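You operate a simulated robot arm through the tools that you are given. There is no shell and no other tool.

You run a simulated robot arm. Do the job below in one go: nothing can be reset, and whatever is moved stays where it is left.

TASK
Swing the ash panel into the drying rack and screen it from dust.
Fine: panel against the arm's stop before you free the knob; arm fully in and locked; dust screen fully up, catch turned.

Only the result counts: the job must be done as asked and must still hold three seconds after the hand-in. Knocking over, shifting, dropping, spilling or breaking anything else fails it.

THE ROBOT
A 7-joint arm with a two-finger parallel gripper, fixed in place. Base frame: the origin is on the floor under the middle of its stand, x ahead of it, y to its left, z up. Lengths are in cm, angles in rad, forces in N, time in s.
With the tool pointing down near the work surface it reaches from about 10 to 48 cm from the base axis. Its first joint turns from -1.152 to 1.152 rad. Payload 1.57 kg.
Tool frame: the origin (TCP) lies between the finger pads and is the grasp point; the fingertips stand 3 cm ahead of it; z points along the fingers, y is the line along which they close. Largest opening 8 cm; finger width 1.7, thickness 1.2; the body of the gripper, 4 by 8.2 cm, starts 8 cm behind the TCP.
Orientation is that of the tool frame in the base frame, as [roll, pitch, yaw] about the fixed x, y, z axes, in that order (R = Rz(yaw) Ry(pitch) Rx(roll)). With the fingers straight down and closing along the base's y, the tool's x points along the base's -x, its y along +y and its z along -z.

THE INTERFACE
- The arm moves only by the tool step_arm. Its argument "increments" is a list of rows, each an object of numbers (a shift or turn left out is 0, a gripper value left out holds the last): "ax", "ay", "az": the turn, a rotation vector about the tool's x, y, z in rad; "tx", "ty", "tz": the shift along the tool's x, y, z in cm; "gripper": the gripper command, from -1 (shut) to 1 (fully open), values between in proportion. In form: [{"ax": .., "ay": .., "az": .., "tx": .., "ty": .., "tz": .., "gripper": ..}, ...]. A call has 1 to 20 rows; each row is the pose to reach, as a shift and turn from the pose commanded when the call began, along the tool's axes at that moment. A row lasts 0.2 s, in which the tool goes at most 5 cm and 0.15 rad; a call with a longer step from one row to the next is refused whole, and so is a gripper value outside its range. Where a pose cannot be reached the arm comes as near as it can. A force on the tool above 60 N (or 10 N above the force at the start of the call, whichever is more), or a blocked arm, ends the call early, and 0.2 s more pass. The fingers move at their own pace (about 7.2 cm/s each) and stop on an object; they squeeze with about 43 N. The grip force told is the motor's: it shows also when the fingers shut on nothing. Time passes only in rows, and 0.2 s behind the last, so rows that repeat a pose let the fingers close. The reply holds the time, the measured pose of the TCP, the force on the tool along the base axes, the opening and the grip force, in the units named above and with some noise, with the torque about the TCP (base axes, N m) and any sound that the robot's microphone picked up.
- Cameras (640 x 400 px; columns grow to the right, rows downward): "scene" is fixed at [5.01, 43.78, 140.32]; the picture's right is [-0.76, -0.65, 0.00], its down [-0.48, 0.57, -0.67] and it looks along [0.43, -0.51, -0.74] (base axes); focal length 309 px, centre (320, 200). "wrist" rides on the gripper at [7.2, -0.7, -12.2] in the tool frame; the picture's right is [0.09, 1.00, 0.00], its down [-0.84, 0.08, -0.54] and it looks along [-0.54, 0.05, 0.84] (tool axes); focal length 238 px, centre (320, 200). There is no depth. A picture from a camera that has moved, and an enlarged one, comes with that camera's place and axes in the base frame and with its lens.
- get_image(camera): a new picture of that camera. The clock stands still meanwhile.
- zoom(camera, box): a new picture of the part [left, top, right, bottom] of that camera's present view, enlarged. The clock stands still meanwhile.
- sign_off(): hands the job in; it is judged then, once.

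Nothing tells you positions but the pictures and the camera data. Unless the task says otherwise, let go and move clear before handing in.

The tools are called after "Request:" as a command line: name --argument value ..., lists and objects as JSON in quotes. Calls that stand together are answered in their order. step_arm: Moves the arm, as the interface text tells. Its arguments: {"type":"object","properties":{"increments":{"type":"array","items":{"type":"object","properties":{"ax":{"type":"number"},"ay":{"type":"number"},"az":{"type":"number"},"tx":{"type":"number"},"ty":{"type":"number"},"tz":{"type":"number"},"gripper":{"type":"number"}}}}},"required":["increments"]} The other tools are called the same way: get_image (camera) takes a picture; zoom (camera, box) takes an enlarged picture of a part of a camera's view; sign_off () hands the job in.

At the start:

```text
clock: 0.0
tcp_pos: [39.58, -24.43, 96.23]
tool_rot: [3.14, 0.0, 3.141]
ft_force: [1.1, 0.2, -0.5]
wrist_torque: [0.01, 0.02, 0.02]
gripper_width: 8.01
grip_force: 0.1
```

scene: 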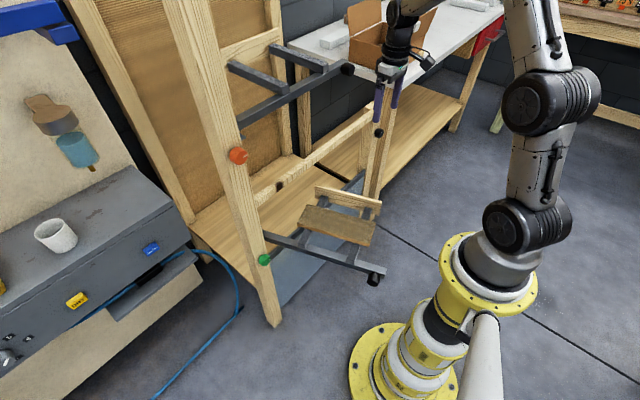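
wrist: 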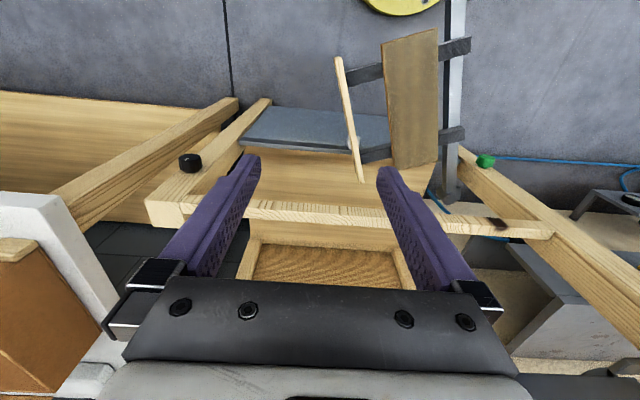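

The scene shows a wooden drying rack with two swing arms: an empty upper one with an orange knob and a lower one with a green knob that carries a wooden panel and batten. I'll look closer before moving.

Request:
zoom --camera "scene" --box '[220, 160, 420, 300]'

Request:
zoom --camera "scene" --box '[180, 30, 440, 190]'

Request:
zoom --camera "wrist" --box '[160, 0, 520, 240]'

Request:
zoom --camera "scene" --box '[0, 150, 300, 400]'

```text
2.86 times, centred on (320, 230) of scene
camera zoom: at [5.01, 43.78, 140.32], right [-0.76, -0.65, 0.0], down [-0.48, 0.57, -0.67], along [0.43, -0.51, -0.74], focal length 884 px, centre (320, 114)
```

zoom: 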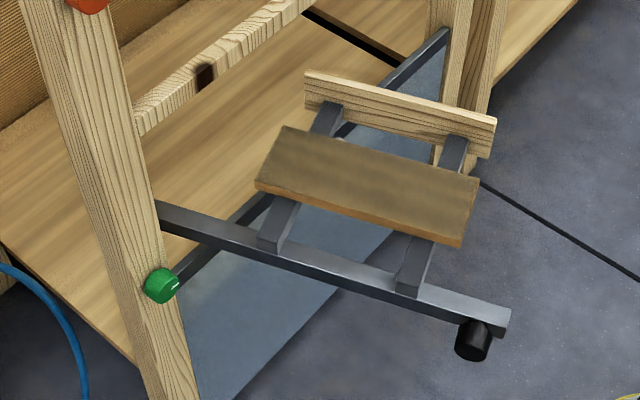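

```text
2.46 times, centred on (310, 110) of scene
camera zoom: at [5.01, 43.78, 140.32], right [-0.76, -0.65, 0.0], down [-0.48, 0.57, -0.67], along [0.43, -0.51, -0.74], focal length 761 px, centre (345, 422)
```

zoom: 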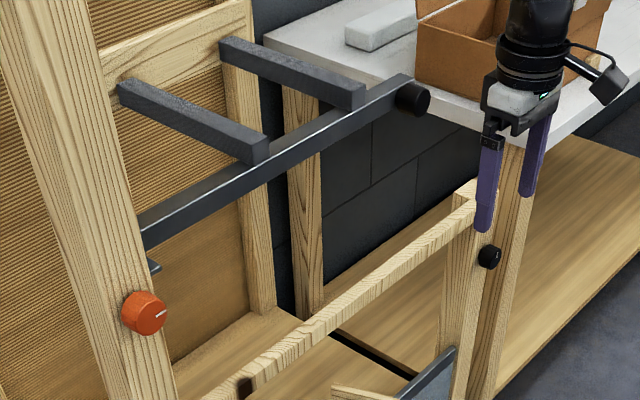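

```text
1.67 times, centred on (340, 120) of wrist
camera zoom: at [32.45, -25.28, 108.36], right [-0.09, 1.0, 0.0], down [0.84, 0.08, 0.54], along [0.54, 0.05, -0.84], focal length 397 px, centre (287, 333)
```

zoom: 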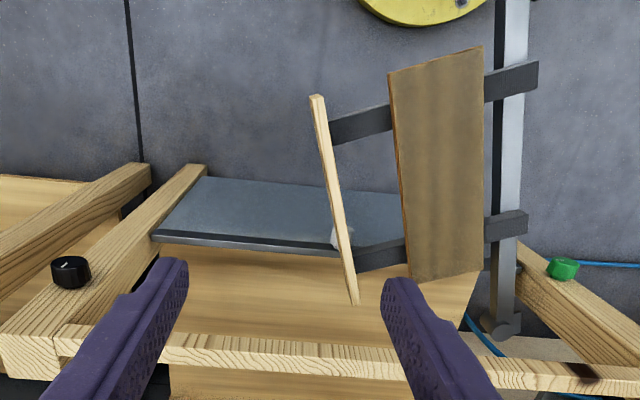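

```text
1.60 times, centred on (150, 275) of scene
camera zoom: at [5.01, 43.78, 140.32], right [-0.76, -0.65, 0.0], down [-0.48, 0.57, -0.67], along [0.43, -0.51, -0.74], focal length 495 px, centre (592, 80)
```

zoom: 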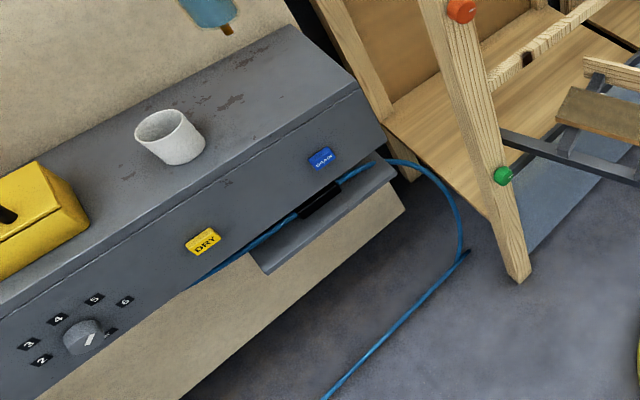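

The rack's front plane is at about x = 52–54. I take the green knob to be near [51.5, 15.8, 55], the orange one near [51.5, 15.8, 97], the black catch near [51.5, -46.5, 70], and the screen's top edge near z = 50. I'll zoom in for detail.

Request:
zoom --camera "scene" --box '[250, 220, 314, 260]'

Request:
zoom --camera "scene" --box '[290, 180, 400, 250]'

Request:
zoom --camera "scene" --box '[340, 90, 420, 140]'

Request:
zoom --camera "scene" --box '[220, 130, 300, 280]'

Request:
zoom --camera "wrist" --box '[300, 20, 500, 200]'

Request:
zoom --camera "wrist" --box '[140, 90, 300, 220]'

```text
10.00 times, centred on (282, 240) of scene
camera zoom: at [5.01, 43.78, 140.32], right [-0.76, -0.65, 0.0], down [-0.48, 0.57, -0.67], along [0.43, -0.51, -0.74], focal length 3092 px, centre (700, -200)
```

zoom: 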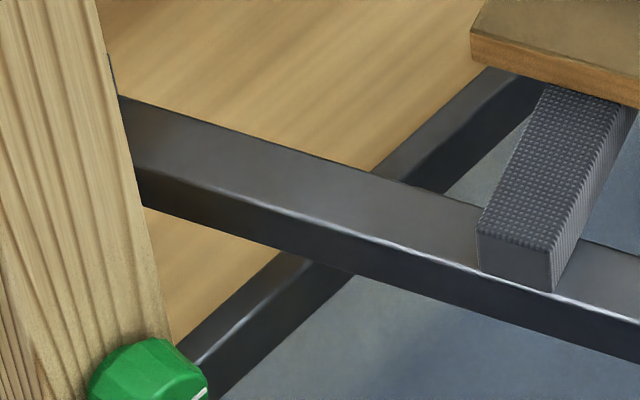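

```text
5.71 times, centred on (345, 215) of scene
camera zoom: at [5.01, 43.78, 140.32], right [-0.76, -0.65, 0.0], down [-0.48, 0.57, -0.67], along [0.43, -0.51, -0.74], focal length 1767 px, centre (177, 114)
```

zoom: 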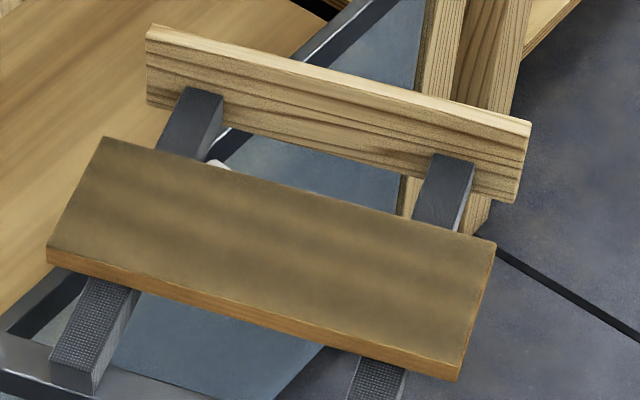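

```text
8.00 times, centred on (380, 115) of scene
camera zoom: at [5.01, 43.78, 140.32], right [-0.76, -0.65, 0.0], down [-0.48, 0.57, -0.67], along [0.43, -0.51, -0.74], focal length 2474 px, centre (-160, 880)
```

zoom: 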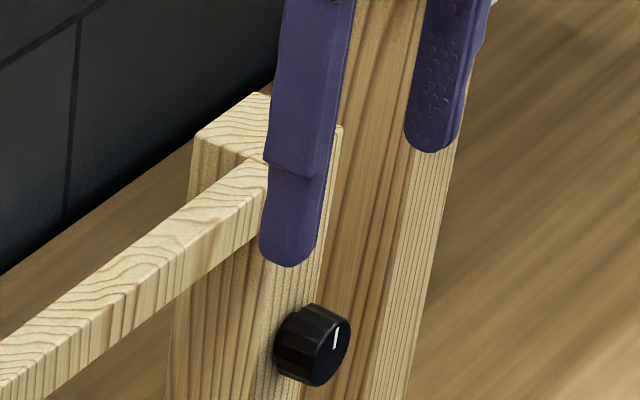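

```text
2.67 times, centred on (260, 205) of scene
camera zoom: at [5.01, 43.78, 140.32], right [-0.76, -0.65, 0.0], down [-0.48, 0.57, -0.67], along [0.43, -0.51, -0.74], focal length 825 px, centre (480, 187)
```

zoom: 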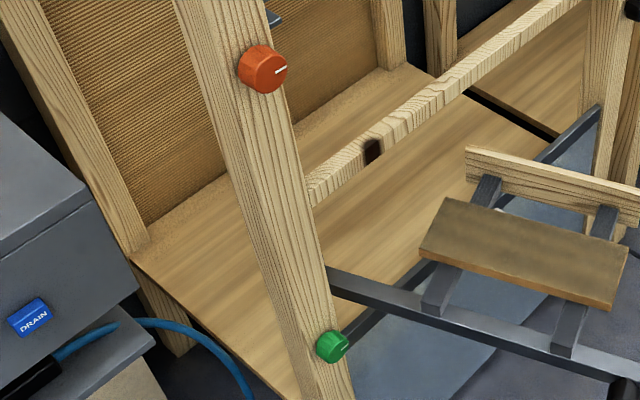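

```text
2.22 times, centred on (400, 110) of wrist
camera zoom: at [32.45, -25.28, 108.36], right [-0.09, 1.0, 0.0], down [0.84, 0.08, 0.54], along [0.54, 0.05, -0.84], focal length 530 px, centre (142, 400)
```

zoom: 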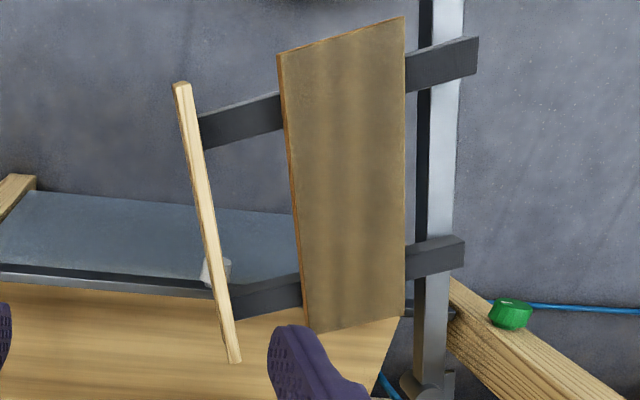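

```text
3.08 times, centred on (220, 155) of wrist
camera zoom: at [32.45, -25.28, 108.36], right [-0.09, 1.0, 0.0], down [0.84, 0.08, 0.54], along [0.54, 0.05, -0.84], focal length 733 px, centre (628, 338)
```

zoom: 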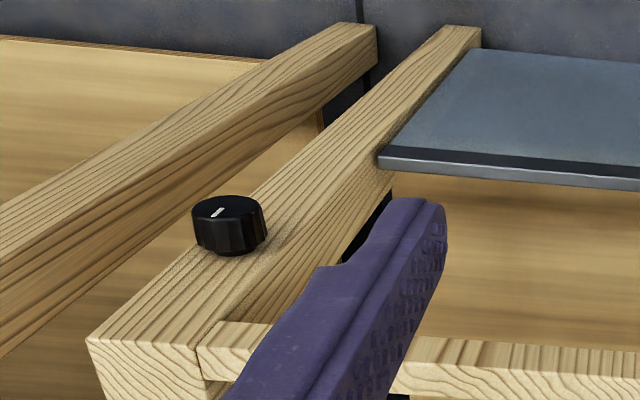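

Before moving I'll get closer views of the knobs' marks, the pull on the screen, the arm ends and the robot's posture.

Request:
zoom --camera "scene" --box '[249, 250, 281, 270]'

Request:
zoom --camera "scene" --box '[222, 145, 254, 165]'

Request:
zoom --camera "scene" --box '[362, 122, 394, 142]'

Request:
zoom --camera "scene" --box '[350, 255, 414, 295]'

Request:
zoom --camera "scene" --box '[220, 30, 380, 130]'

Request:
zoom --camera "scene" --box '[340, 0, 640, 400]'

Request:
zoom --camera "wrist" --box '[346, 85, 410, 125]'

Request:
zoom --camera "wrist" --box '[420, 130, 580, 230]'

```text
16.00 times, centred on (265, 260) of scene
camera zoom: at [5.01, 43.78, 140.32], right [-0.76, -0.65, 0.0], down [-0.48, 0.57, -0.67], along [0.43, -0.51, -0.74], focal length 4948 px, centre (1200, -760)
```

zoom: 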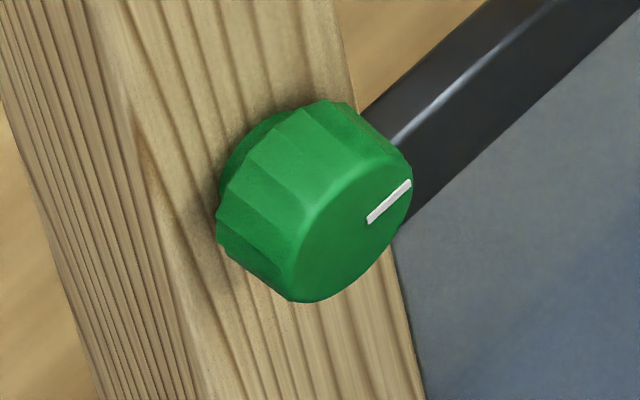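

```text
16.00 times, centred on (238, 155) of scene
camera zoom: at [5.01, 43.78, 140.32], right [-0.76, -0.65, 0.0], down [-0.48, 0.57, -0.67], along [0.43, -0.51, -0.74], focal length 4948 px, centre (1632, 920)
```

zoom: 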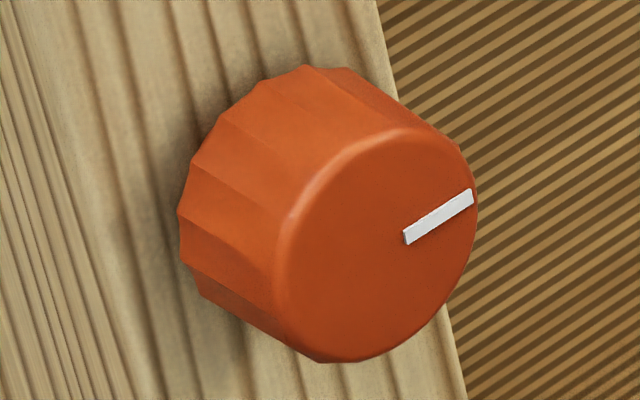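

```text
16.00 times, centred on (378, 132) of scene
camera zoom: at [5.01, 43.78, 140.32], right [-0.76, -0.65, 0.0], down [-0.48, 0.57, -0.67], along [0.43, -0.51, -0.74], focal length 4948 px, centre (-608, 1288)
```

zoom: 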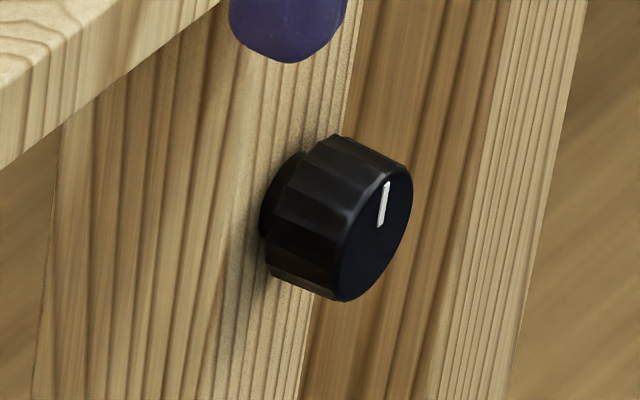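

```text
10.00 times, centred on (382, 275) of scene
camera zoom: at [5.01, 43.78, 140.32], right [-0.76, -0.65, 0.0], down [-0.48, 0.57, -0.67], along [0.43, -0.51, -0.74], focal length 3092 px, centre (-300, -550)
```

zoom: 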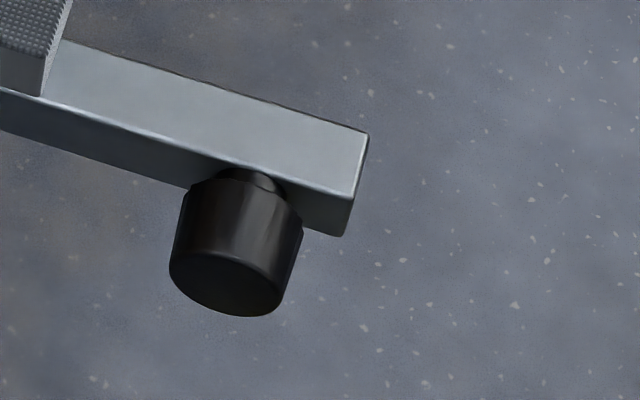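

```text
4.00 times, centred on (300, 80) of scene
camera zoom: at [5.01, 43.78, 140.32], right [-0.76, -0.65, 0.0], down [-0.48, 0.57, -0.67], along [0.43, -0.51, -0.74], focal length 1237 px, centre (400, 680)
```

zoom: 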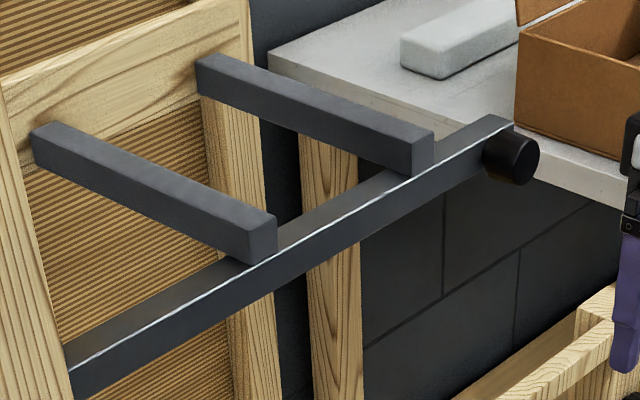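

```text
1.00 times, centred on (490, 200) of scene (not enlarged: the box is as wide or as high as the picture)
camera zoom: at [5.01, 43.78, 140.32], right [-0.76, -0.65, 0.0], down [-0.48, 0.57, -0.67], along [0.43, -0.51, -0.74], focal length 309 px, centre (150, 200)
```

zoom: 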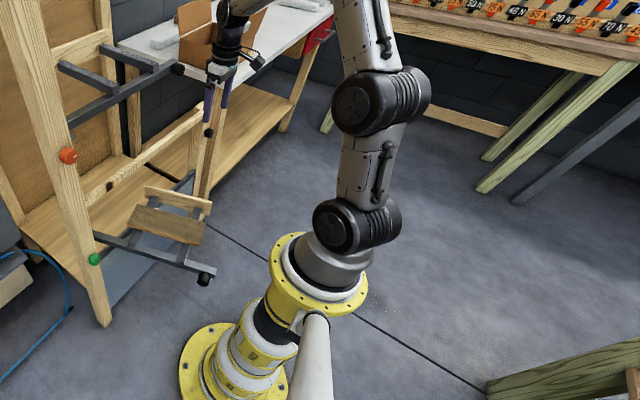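

```text
10.00 times, centred on (378, 105) of wrist
camera zoom: at [32.45, -25.28, 108.36], right [-0.09, 1.0, 0.0], down [0.84, 0.08, 0.54], along [0.54, 0.05, -0.84], focal length 2384 px, centre (-260, 1150)
```

zoom: 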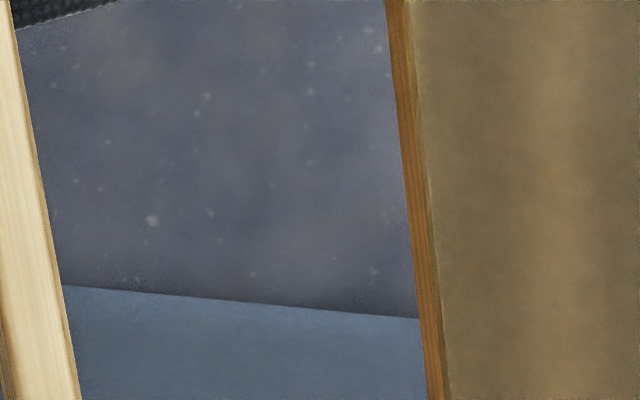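

```text
4.00 times, centred on (500, 180) of wrist
camera zoom: at [32.45, -25.28, 108.36], right [-0.09, 1.0, 0.0], down [0.84, 0.08, 0.54], along [0.54, 0.05, -0.84], focal length 953 px, centre (-400, 280)
```

zoom: 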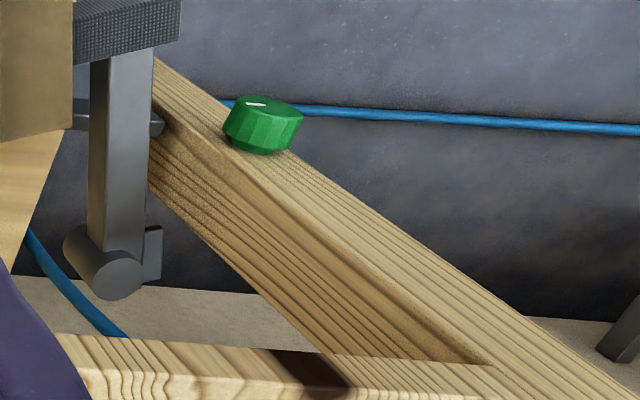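

The green lock knob's mark points toward the rack's middle, the same as the orange knob on the locked upper arm. The panel lies flat about 6–7 cm short of the wooden stop batten. I'll first turn the tool in line with the panel's edge and hover above its outer side.

Request:
step_arm --increments '[{"az": 0.121, "tx": 0.12, "ty": 2.37, "gripper": 0.4}, {"az": 0.242, "tx": 0.24, "ty": 4.73}, {"az": 0.363, "tx": 0.36, "ty": 7.1}, {"az": 0.484, "tx": 0.48, "ty": 9.46}, {"az": 0.605, "tx": 0.6, "ty": 11.83}, {"az": 0.726, "tx": 0.72, "ty": 14.2}, {"az": 0.847, "tx": 0.84, "ty": 16.56}, {"az": 0.968, "tx": 0.96, "ty": 18.9}, {"az": 1.089, "tx": 1.08, "ty": 21.3}, {"az": 1.21, "tx": 1.18, "ty": 23.66}]'

Request:
get_image --camera "scene"

Request:
get_image --camera "wrist"

```text
clock: 2.2
tcp_pos: [38.58, -0.65, 96.21]
tool_rot: [3.141, 0.0, 1.93]
ft_force: [0.1, 0.5, -0.5]
wrist_torque: [-0.02, 0.0, 0.01]
gripper_width: 5.62
grip_force: 0.0
```

```text
taken
```

scene: 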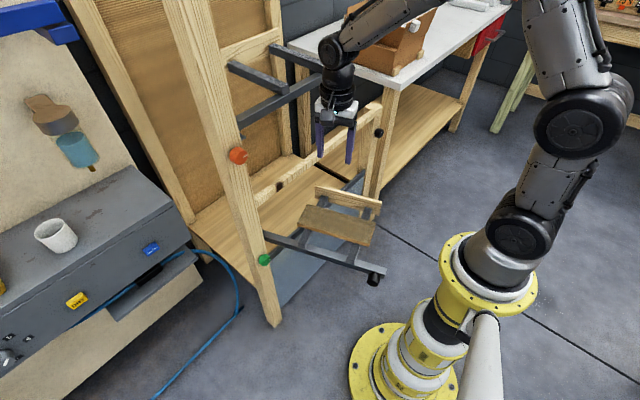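

```text
taken
camera wrist: at [35.42, 5.63, 108.31], right [0.9, 0.44, 0.0], down [0.37, -0.76, 0.54], along [0.24, -0.49, -0.84], focal length 238 px, centre (320, 200)
```

wrist: 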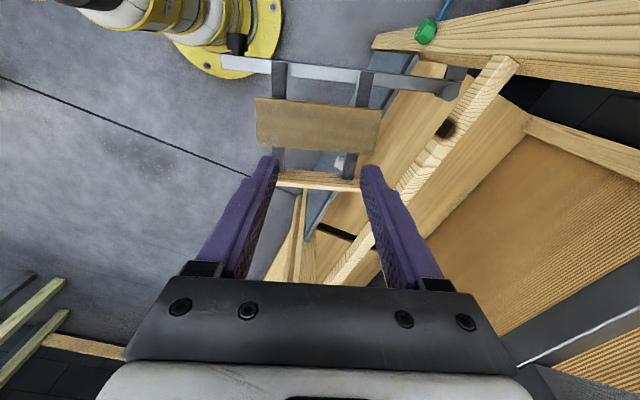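

The tool now hovers square over the panel, and I can see its four corners, the two crossbars and the batten. I'll zoom in to measure them more exactly.

Request:
zoom --camera "wrist" --box '[210, 30, 450, 210]'

Request:
zoom --camera "wrist" --box '[300, 130, 380, 190]'

Request:
zoom --camera "wrist" --box '[370, 0, 530, 120]'

```text
2.22 times, centred on (330, 120) of wrist
camera zoom: at [35.42, 5.63, 108.31], right [0.9, 0.44, 0.0], down [0.37, -0.76, 0.54], along [0.24, -0.49, -0.84], focal length 530 px, centre (298, 378)
```

zoom: 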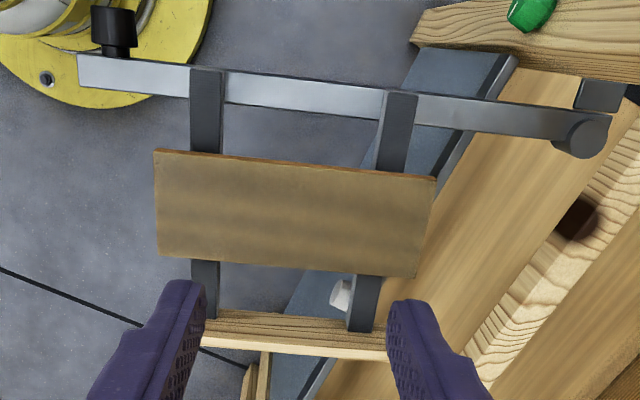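

```text
6.67 times, centred on (340, 160) of wrist
camera zoom: at [35.42, 5.63, 108.31], right [0.9, 0.44, 0.0], down [0.37, -0.76, 0.54], along [0.24, -0.49, -0.84], focal length 1589 px, centre (187, 467)
```

zoom: 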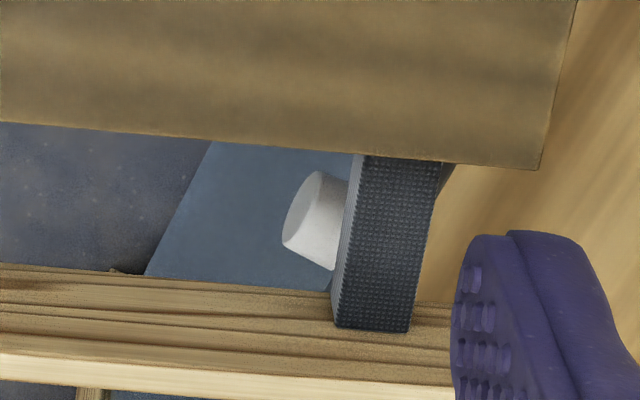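

```text
3.33 times, centred on (450, 60) of wrist
camera zoom: at [35.42, 5.63, 108.31], right [0.9, 0.44, 0.0], down [0.37, -0.76, 0.54], along [0.24, -0.49, -0.84], focal length 794 px, centre (-113, 667)
```

zoom: 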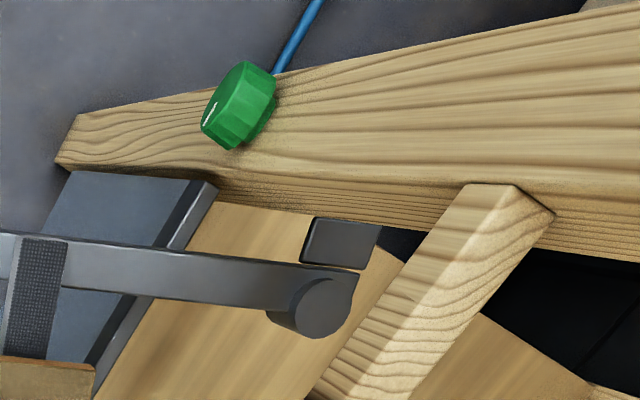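

The panel is 24 × 9 cm with its top at about z = 60, already parallel to the batten. I'll come down in the gap between the main bar and the panel's outer edge, stopping a little high to check.

Request:
step_arm --increments '[{"tz": 4}, {"tz": 8}, {"tz": 12}, {"tz": 16}, {"tz": 20}, {"tz": 24}, {"tz": 28}, {"tz": 31}, {"tz": 33}]'

Request:
get_image --camera "wrist"

Request:
zoom --camera "scene" --box '[240, 130, 420, 300]'

```text
clock: 4.2
tcp_pos: [38.52, -0.97, 63.18]
tool_rot: [3.14, 0.0, 1.931]
ft_force: [0.6, -0.3, 0.7]
wrist_torque: [0.03, -0.01, -0.01]
gripper_width: 5.6
grip_force: 0.1
```

```text
taken
camera wrist: at [35.38, 5.36, 75.28], right [0.9, 0.44, 0.0], down [0.37, -0.76, 0.54], along [0.24, -0.49, -0.84], focal length 238 px, centre (320, 200)
```

wrist: 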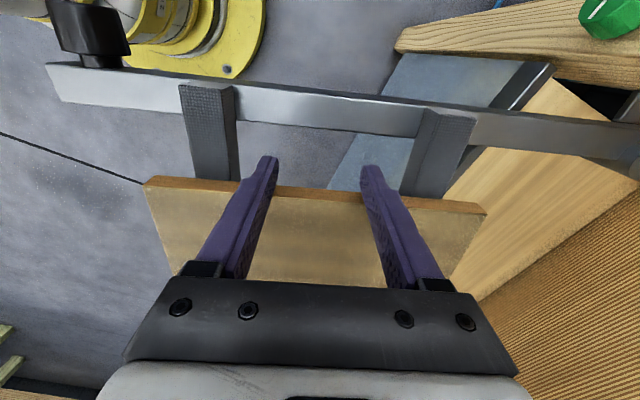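

```text
2.35 times, centred on (330, 215) of scene
camera zoom: at [5.01, 43.78, 140.32], right [-0.76, -0.65, 0.0], down [-0.48, 0.57, -0.67], along [0.43, -0.51, -0.74], focal length 728 px, centre (296, 165)
```

zoom: 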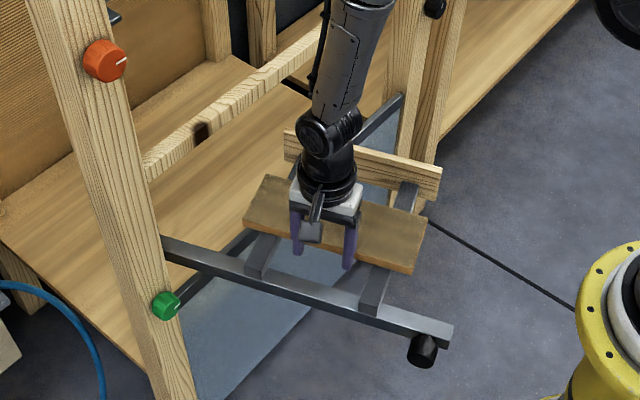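

The fingers are in the gap with about 1 cm to the panel edge. I'll drop the last 3 cm and push gently toward the batten, stopping before the expected contact.

Request:
step_arm --increments '[{"tz": 1.5}, {"tz": 3.2}, {"tz": 3.2, "tx": -0.6}, {"tz": 3.2, "tx": -1.2}, {"tz": 3.2, "tx": -1.8}, {"tz": 3.2, "tx": -2.4}]'

Request:
get_image --camera "wrist"

```text
clock: 5.6
tcp_pos: [39.28, -3.06, 59.99]
tool_rot: [3.141, 0.001, 1.932]
ft_force: [-1.3, 0.2, 0.2]
wrist_torque: [-0.03, -0.01, -0.01]
gripper_width: 5.6
grip_force: 0.0
```

```text
taken
camera wrist: at [36.27, 3.29, 72.15], right [0.9, 0.44, 0.0], down [0.37, -0.76, 0.54], along [0.24, -0.49, -0.84], focal length 238 px, centre (320, 200)
```

wrist: 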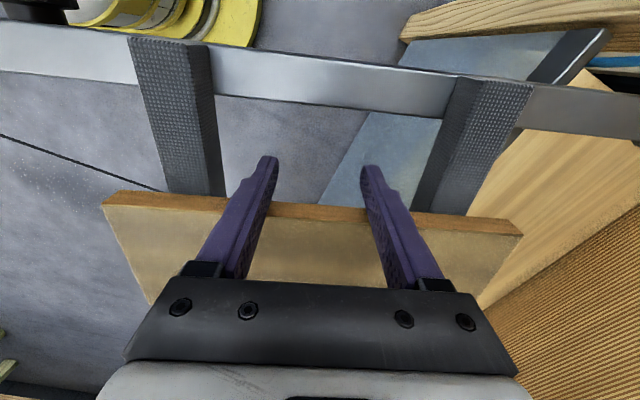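

Request:
zoom --camera "wrist" --box '[220, 140, 420, 260]'

Request:
zoom --camera "scene" --box '[280, 170, 400, 260]'

```text
3.20 times, centred on (320, 200) of wrist
camera zoom: at [36.27, 3.29, 72.15], right [0.9, 0.44, 0.0], down [0.37, -0.76, 0.54], along [0.24, -0.49, -0.84], focal length 763 px, centre (320, 200)
```

zoom: 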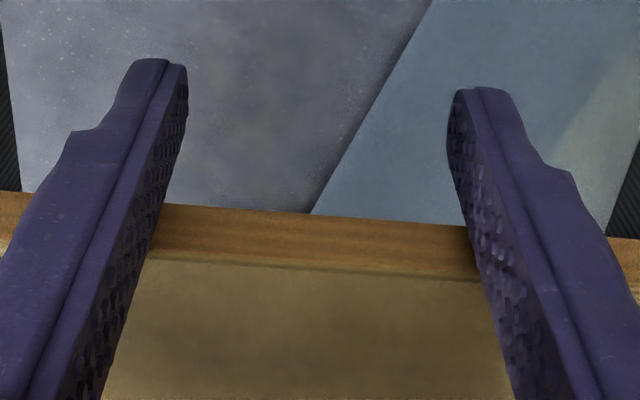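

```text
4.44 times, centred on (340, 215) of scene
camera zoom: at [5.01, 43.78, 140.32], right [-0.76, -0.65, 0.0], down [-0.48, 0.57, -0.67], along [0.43, -0.51, -0.74], focal length 1374 px, centre (231, 133)
```

zoom: 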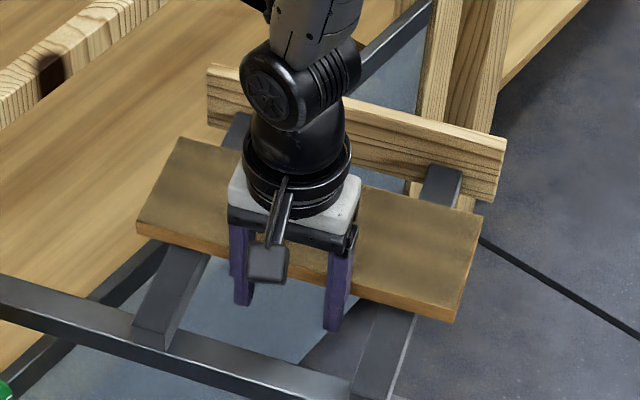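

Compared with the earlier picture the panel has moved about 1 cm, so both fingers are now bearing on its edge. I'll push on about 5 cm, then creep.

Request:
step_arm --increments '[{"tx": -0.6}, {"tx": -1.2}, {"tx": -1.8}, {"tx": -2.4}, {"tx": -3.0}, {"tx": -3.6}, {"tx": -4.2}, {"tx": -4.8}]'

Request:
zoom --camera "scene" --box '[280, 170, 400, 260]'

```text
clock: 7.4
tcp_pos: [41.03, -7.52, 60.13]
tool_rot: [3.142, 0.0, 1.932]
ft_force: [-0.2, 0.4, 1.0]
wrist_torque: [0.02, 0.02, 0.03]
gripper_width: 5.62
grip_force: 0.1
```

```text
4.44 times, centred on (340, 215) of scene
camera zoom: at [5.01, 43.78, 140.32], right [-0.76, -0.65, 0.0], down [-0.48, 0.57, -0.67], along [0.43, -0.51, -0.74], focal length 1374 px, centre (231, 133)
```

zoom: 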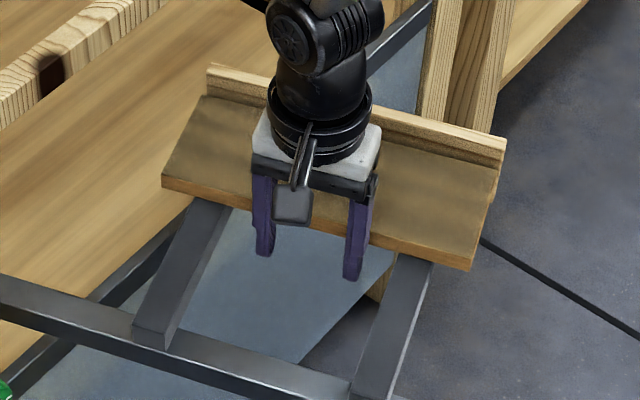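

Request:
step_arm --increments '[{"tx": -0.25}, {"tx": -0.5}, {"tx": -0.75}, {"tx": -1.0}]'

Request:
zoom --camera "scene" --box '[290, 175, 400, 245]'

```text
clock: 8.4
tcp_pos: [41.14, -8.22, 60.02]
tool_rot: [-3.136, -0.004, 1.933]
ft_force: [-4.8, 28.1, 9.9]
wrist_torque: [-0.55, 0.18, -0.8]
gripper_width: 5.24
grip_force: 0.1
```

```text
5.71 times, centred on (345, 210) of scene
camera zoom: at [4.99, 43.83, 140.3], right [-0.76, -0.65, 0.0], down [-0.48, 0.56, -0.67], along [0.43, -0.51, -0.74], focal length 1767 px, centre (177, 143)
```

zoom: 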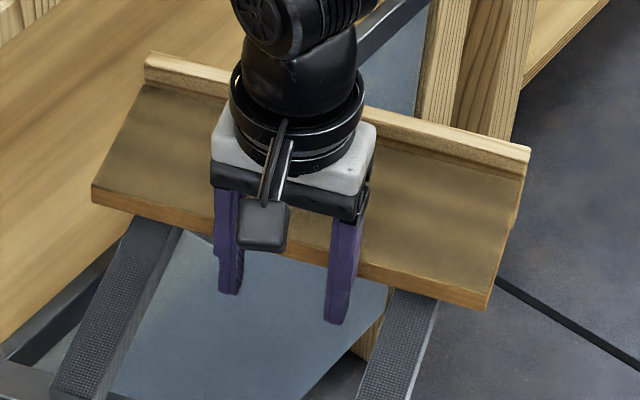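

The force jumped to about 28 N and the panel's back edge now meets the batten, so it is against the stop. I'll back off gently, lift, and check that it is flush.

Request:
step_arm --increments '[{"tx": 0.3}, {"tx": 0.6}, {"tx": 1.0}, {"tx": 1.6}, {"tx": 2.2}, {"tx": 2.8}, {"tx": 3.0, "tz": -3}, {"tx": 3.0, "tz": -7}, {"tx": 3.0, "tz": -12}, {"tx": 3.0, "tz": -16}]'

Request:
get_image --camera "wrist"

Request:
zoom --camera "scene" --box '[290, 175, 400, 245]'

```text
clock: 10.6
tcp_pos: [40.55, -5.79, 75.84]
tool_rot: [3.141, 0.001, 1.931]
ft_force: [0.3, 1.1, 0.3]
wrist_torque: [-0.02, 0.02, 0.02]
gripper_width: 5.62
grip_force: 0.0
```

```text
taken
camera wrist: at [37.39, 0.61, 87.93], right [0.9, 0.44, 0.0], down [0.37, -0.76, 0.54], along [0.24, -0.49, -0.84], focal length 238 px, centre (320, 200)
```

wrist: 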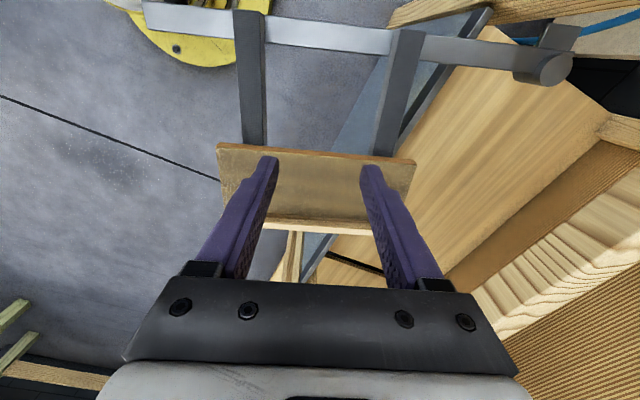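

```text
5.71 times, centred on (345, 210) of scene
camera zoom: at [5.01, 43.78, 140.32], right [-0.76, -0.65, 0.0], down [-0.48, 0.57, -0.67], along [0.43, -0.51, -0.74], focal length 1767 px, centre (177, 143)
```

zoom: 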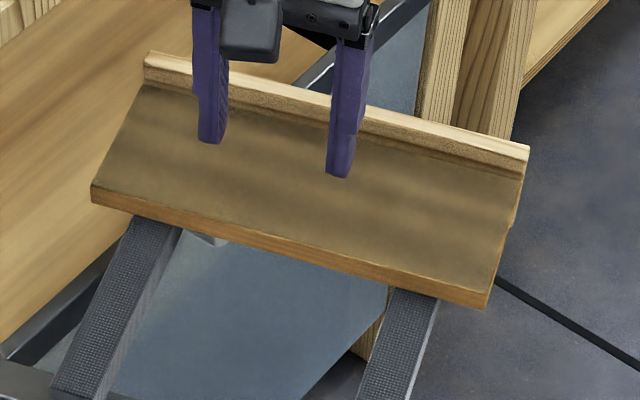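

Request:
step_arm --increments '[{"tz": -4, "tx": -1.5}, {"tz": -8, "tx": -3}, {"tz": -12, "tx": -4.5}, {"tz": -14, "tx": -6, "ty": -3}, {"tz": -14, "tx": -7.5, "ty": -7}, {"tz": -14, "tx": -9, "ty": -10}]'

Request:
get_image --camera "wrist"

```text
clock: 12.0
tcp_pos: [34.27, -17.59, 90.06]
tool_rot: [-3.141, 0.0, 1.932]
ft_force: [0.0, 0.0, 0.5]
wrist_torque: [0.01, -0.01, 0.01]
gripper_width: 5.6
grip_force: 0.1
```

```text
taken
camera wrist: at [31.07, -11.26, 102.2], right [0.9, 0.44, 0.0], down [0.37, -0.76, 0.54], along [0.24, -0.49, -0.84], focal length 238 px, centre (320, 200)
```

wrist: 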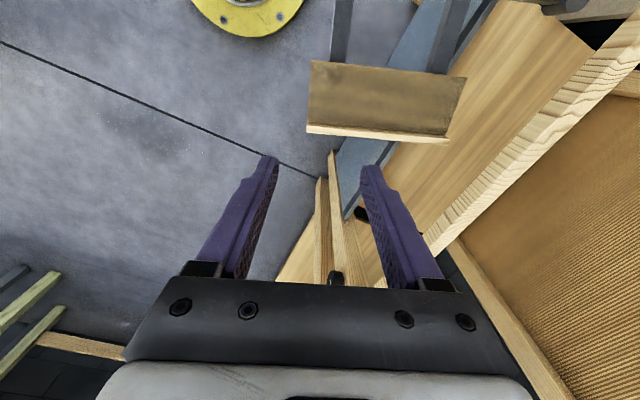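

Request:
zoom --camera "wrist" --box '[290, 50, 490, 160]'

Request:
zoom --camera "wrist" --box '[300, 110, 460, 160]'

Request:
zoom --camera "scene" --box '[300, 170, 390, 230]'

```text
3.20 times, centred on (390, 105) of wrist
camera zoom: at [31.07, -11.26, 102.2], right [0.9, 0.44, 0.0], down [0.37, -0.76, 0.54], along [0.24, -0.49, -0.84], focal length 763 px, centre (96, 504)
```

zoom: 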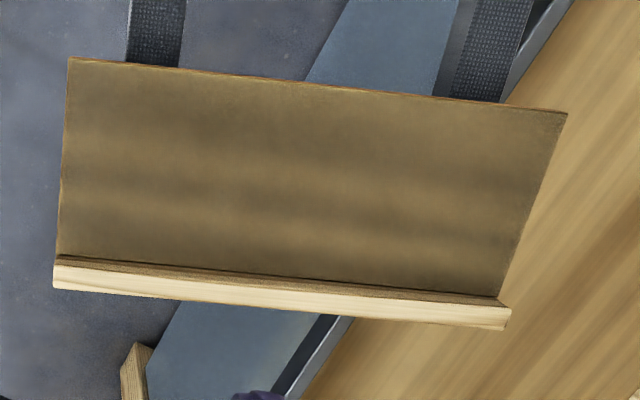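

```text
4.00 times, centred on (380, 135) of wrist
camera zoom: at [31.07, -11.26, 102.2], right [0.9, 0.44, 0.0], down [0.37, -0.76, 0.54], along [0.24, -0.49, -0.84], focal length 953 px, centre (80, 460)
```

zoom: 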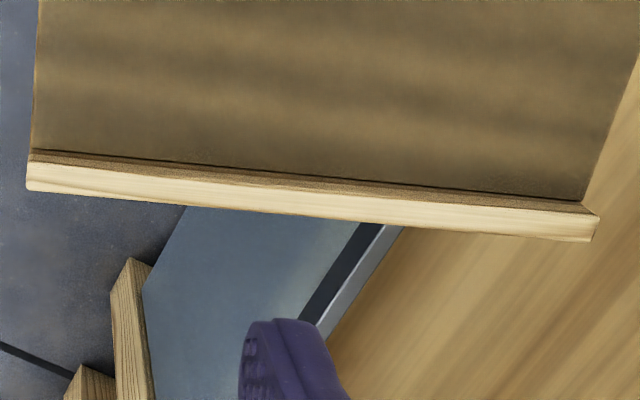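

```text
6.67 times, centred on (345, 200) of scene
camera zoom: at [5.01, 43.78, 140.32], right [-0.76, -0.65, 0.0], down [-0.48, 0.57, -0.67], along [0.43, -0.51, -0.74], focal length 2062 px, centre (153, 200)
```

zoom: 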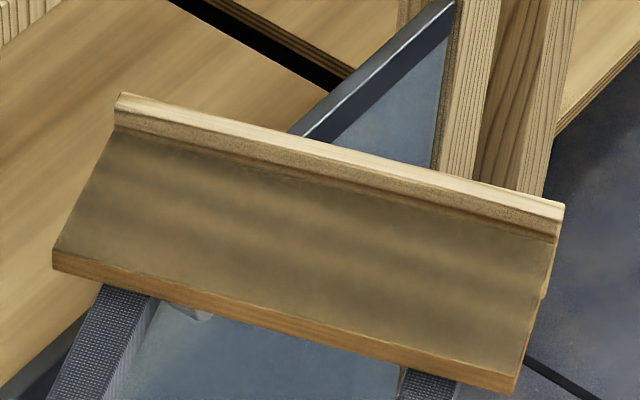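

The panel sits flush against the batten along its whole length. Next is the green lock knob, whose face centre I put at about [50.5, 15.8, 55.5]. I'll bring the tool back toward it and tip it to point along +x.

Request:
step_arm --increments '[{"az": -0.121, "tx": 1.84, "ty": 1.52, "tz": 0}, {"az": -0.242, "tx": 3.68, "ty": 3.04, "tz": 0}, {"az": -0.363, "tx": 5.52, "ty": 4.56, "tz": 0}, {"az": -0.484, "tx": 7.36, "ty": 6.08, "tz": 0}, {"az": -0.605, "tx": 9.2, "ty": 7.6, "tz": 1}, {"az": -0.726, "tx": 11.04, "ty": 9.12, "tz": 2}, {"az": -0.847, "tx": 12.9, "ty": 10.64, "tz": 3}, {"az": -0.968, "tx": 14.7, "ty": 12.2, "tz": 4}, {"az": -1.089, "tx": 16.6, "ty": 13.7, "tz": 6}, {"az": -1.21, "tx": 18.4, "ty": 15.2, "tz": 8}]'

Request:
get_image --camera "scene"

```text
clock: 14.2
tcp_pos: [41.88, 4.88, 81.87]
tool_rot: [-3.141, -0.001, -3.141]
ft_force: [-0.9, -0.1, -0.7]
wrist_torque: [0.0, -0.01, 0.01]
gripper_width: 5.62
grip_force: 0.1
```

```text
taken
```

scene: 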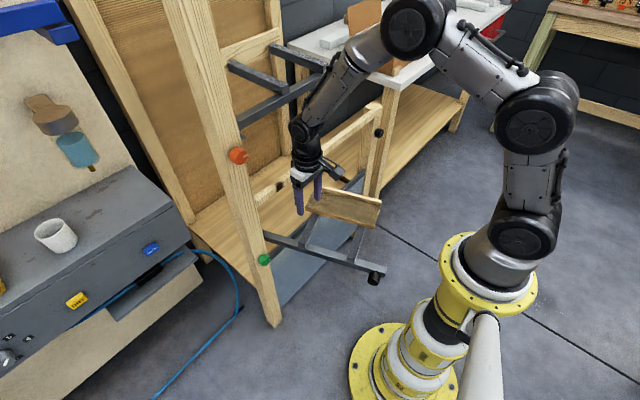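

Request:
step_arm --increments '[{"ay": -0.112, "ty": 0.78, "tz": 1.85}, {"ay": -0.224, "ty": 1.56, "tz": 3.7}, {"ay": -0.337, "ty": 2.34, "tz": 5.54}, {"ay": -0.449, "ty": 3.12, "tz": 7.39}, {"ay": -0.561, "ty": 3.9, "tz": 9.24}, {"ay": -0.673, "ty": 4.68, "tz": 11.1}, {"ay": -0.785, "ty": 5.46, "tz": 12.9}, {"ay": -0.898, "ty": 6.24, "tz": 14.8}, {"ay": -1.01, "ty": 7.02, "tz": 16.6}, {"ay": -1.122, "ty": 7.8, "tz": 18.5}, {"ay": -1.234, "ty": 8.58, "tz": 20.3}, {"ay": -1.346, "ty": 9.36, "tz": 22.2}, {"ay": -1.459, "ty": 10.14, "tz": 24.0}, {"ay": -1.571, "ty": 10.92, "tz": 25.87}]'

Request:
get_image --camera "scene"

Request:
get_image --camera "wrist"

```text
clock: 17.2
tcp_pos: [42.71, 17.55, 56.28]
tool_rot: [-1.455, 1.55, -1.465]
ft_force: [0.7, 0.0, 0.1]
wrist_torque: [0.02, 0.02, -0.03]
gripper_width: 5.59
grip_force: 0.0
out of reach, approached as far as the arm can: row 5, 6, 8, 9, 10, 11, 12, 13, 14
```

```text
taken
```

scene: 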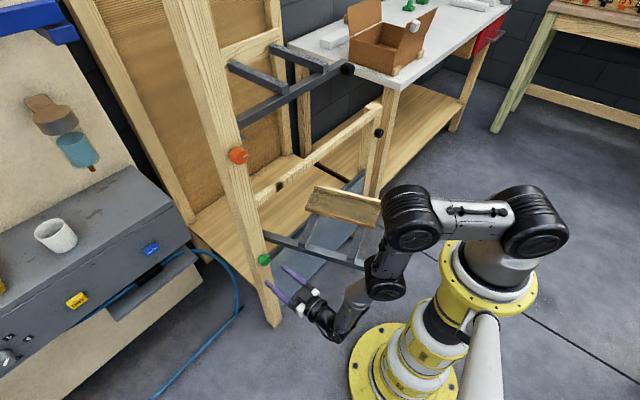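

```text
taken
camera wrist: at [30.53, 16.69, 49.07], right [0.01, 0.99, -0.11], down [-0.54, 0.1, 0.83], along [0.84, 0.05, 0.54], focal length 238 px, centre (320, 200)
```

wrist: 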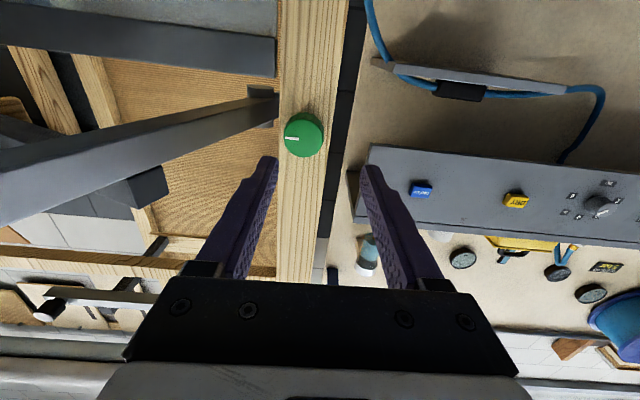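

The tool now faces the knob at [42.7, 17.6, 56.3], with some reach limits on the way and the elbow folded toward the panel. I'll check that the panel was not touched, and look closely at the knob.

Request:
zoom --camera "scene" --box '[240, 160, 460, 340]'

Request:
zoom --camera "scene" --box '[300, 170, 390, 230]'

Request:
zoom --camera "wrist" --box '[200, 60, 420, 200]'

```text
2.22 times, centred on (350, 250) of scene
camera zoom: at [5.01, 43.77, 140.32], right [-0.76, -0.65, 0.0], down [-0.48, 0.57, -0.67], along [0.43, -0.51, -0.74], focal length 687 px, centre (253, 89)
```

zoom: 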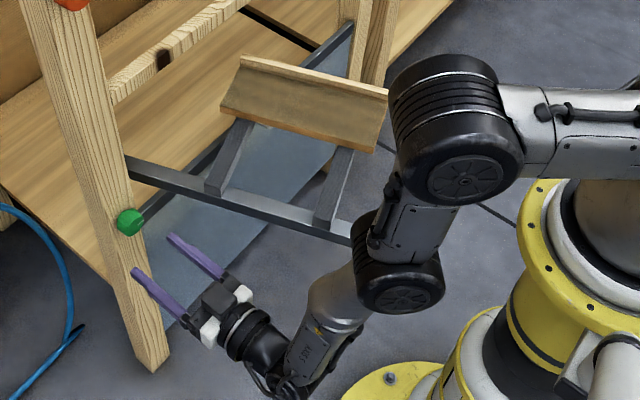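

```text
6.67 times, centred on (345, 200) of scene
camera zoom: at [5.01, 43.77, 140.32], right [-0.76, -0.65, 0.0], down [-0.48, 0.57, -0.67], along [0.43, -0.51, -0.74], focal length 2062 px, centre (153, 200)
```

zoom: 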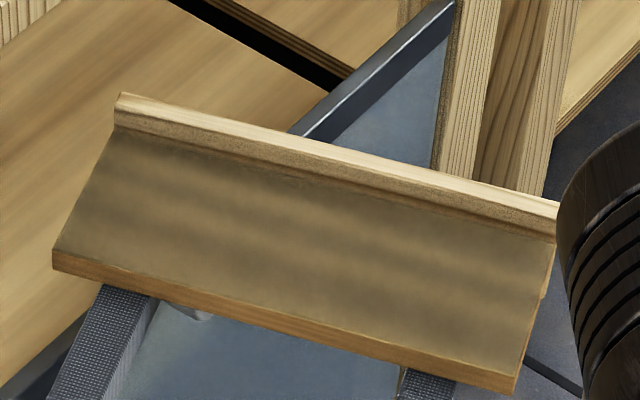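

```text
2.86 times, centred on (310, 130) of wrist
camera zoom: at [30.53, 16.69, 49.07], right [0.01, 0.99, -0.11], down [-0.54, 0.1, 0.83], along [0.84, 0.05, 0.54], focal length 681 px, centre (349, 400)
```

zoom: 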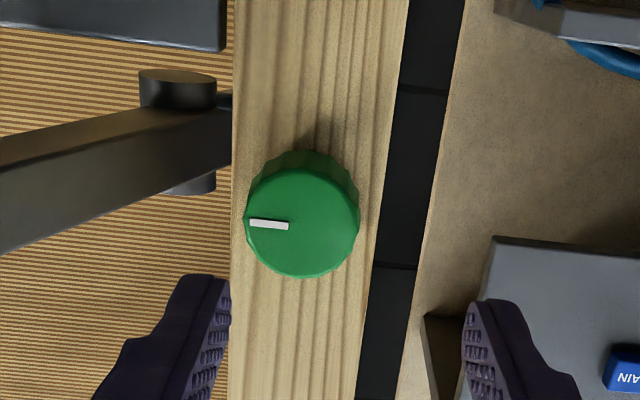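

The panel has not moved, and the knob centre works out to about [50.5, 15.8, 55.8], roughly 3.4 cm across. I'll advance slightly to see how the arm handles poses closer to the knob.

Request:
step_arm --increments '[{"tz": 1, "gripper": 0.5}, {"tz": 2}]'

```text
clock: 17.8
tcp_pos: [44.83, 17.58, 56.36]
tool_rot: [-1.61, 1.564, -1.611]
ft_force: [0.1, -0.9, -0.8]
wrist_torque: [0.03, -0.04, 0.01]
gripper_width: 6.0
grip_force: 0.0
```

Request:
step_arm --increments '[{"ty": -0.6, "tx": 0.2}, {"ty": -1.2, "tx": 0.4}, {"ty": -1.78, "tx": 0.56}, {"ty": -1.78, "tx": 0.56}]'

Request:
get_image --camera "wrist"

Request:
get_image --camera "scene"

```text
clock: 18.8
tcp_pos: [45.19, 16.56, 55.79]
tool_rot: [-1.587, 1.556, -1.593]
ft_force: [-0.1, -0.2, -0.1]
wrist_torque: [-0.01, 0.0, -0.03]
gripper_width: 5.98
grip_force: 0.0
out of reach, approached as far as the arm can: row 2, 3, 4
```

```text
taken
camera wrist: at [33.14, 15.74, 48.48], right [0.01, 0.99, -0.11], down [-0.54, 0.09, 0.84], along [0.84, 0.05, 0.54], focal length 238 px, centre (320, 200)
```

wrist: 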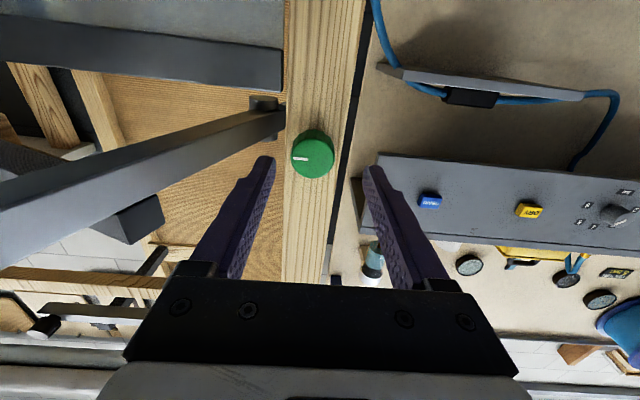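

```text
taken
```

scene: 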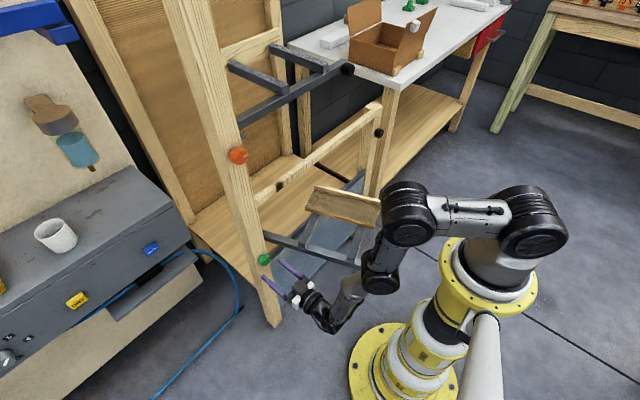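

The arm is near a joint limit this close in, so I'll go forward a little and correct sideways there, where it is freer.

Request:
step_arm --increments '[{"tz": 1}, {"tz": 2}, {"tz": 2, "ty": -0.3}, {"tz": 2, "ty": -0.6}, {"tz": 2, "ty": -0.75}]'

Request:
get_image --camera "wrist"

```text
clock: 20.0
tcp_pos: [47.32, 16.02, 55.71]
tool_rot: [-1.56, 1.565, -1.567]
ft_force: [-0.4, 0.3, -0.4]
wrist_torque: [-0.02, 0.01, -0.02]
gripper_width: 5.98
grip_force: 0.1
```

```text
taken
camera wrist: at [35.3, 15.15, 48.49], right [0.0, 1.0, -0.1], down [-0.54, 0.08, 0.84], along [0.84, 0.05, 0.54], focal length 238 px, centre (320, 200)
```

wrist: 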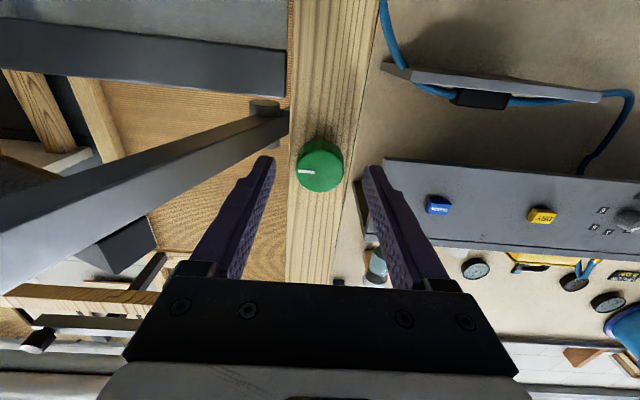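

Request:
step_arm --increments '[{"tz": 0.6, "ty": -0.15}, {"tz": 1.2, "ty": -0.2}, {"tz": 1.7, "ty": -0.2}, {"tz": 1.7, "ty": -0.2}]'

Request:
zoom --camera "wrist" --box '[220, 100, 420, 240]'

Request:
zoom --camera "scene" --box '[240, 235, 340, 305]'

```text
clock: 21.0
tcp_pos: [48.97, 15.78, 55.84]
tool_rot: [1.431, 1.571, 1.432]
ft_force: [-0.2, 0.0, -0.5]
wrist_torque: [0.01, -0.01, 0.03]
gripper_width: 6.0
grip_force: 0.1
```

```text
2.86 times, centred on (320, 170) of wrist
camera zoom: at [36.88, 14.89, 48.53], right [0.0, 1.0, -0.09], down [-0.54, 0.08, 0.84], along [0.84, 0.05, 0.54], focal length 681 px, centre (320, 286)
```

zoom: 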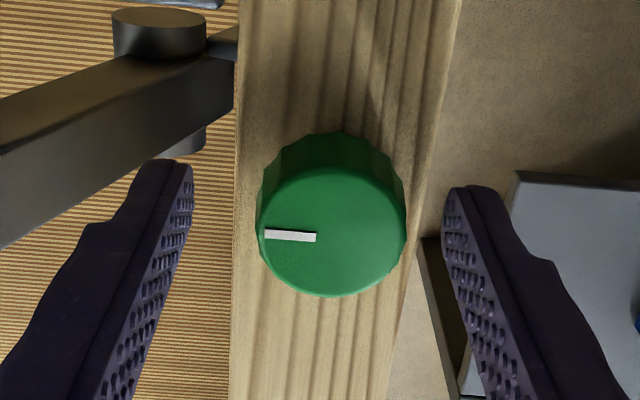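

```text
5.71 times, centred on (290, 270) of scene
camera zoom: at [5.01, 43.78, 140.32], right [-0.76, -0.65, 0.0], down [-0.48, 0.57, -0.67], along [0.43, -0.51, -0.74], focal length 1767 px, centre (491, -200)
```

zoom: 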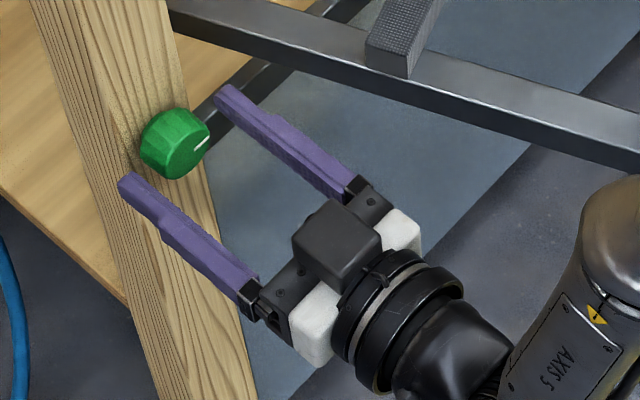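

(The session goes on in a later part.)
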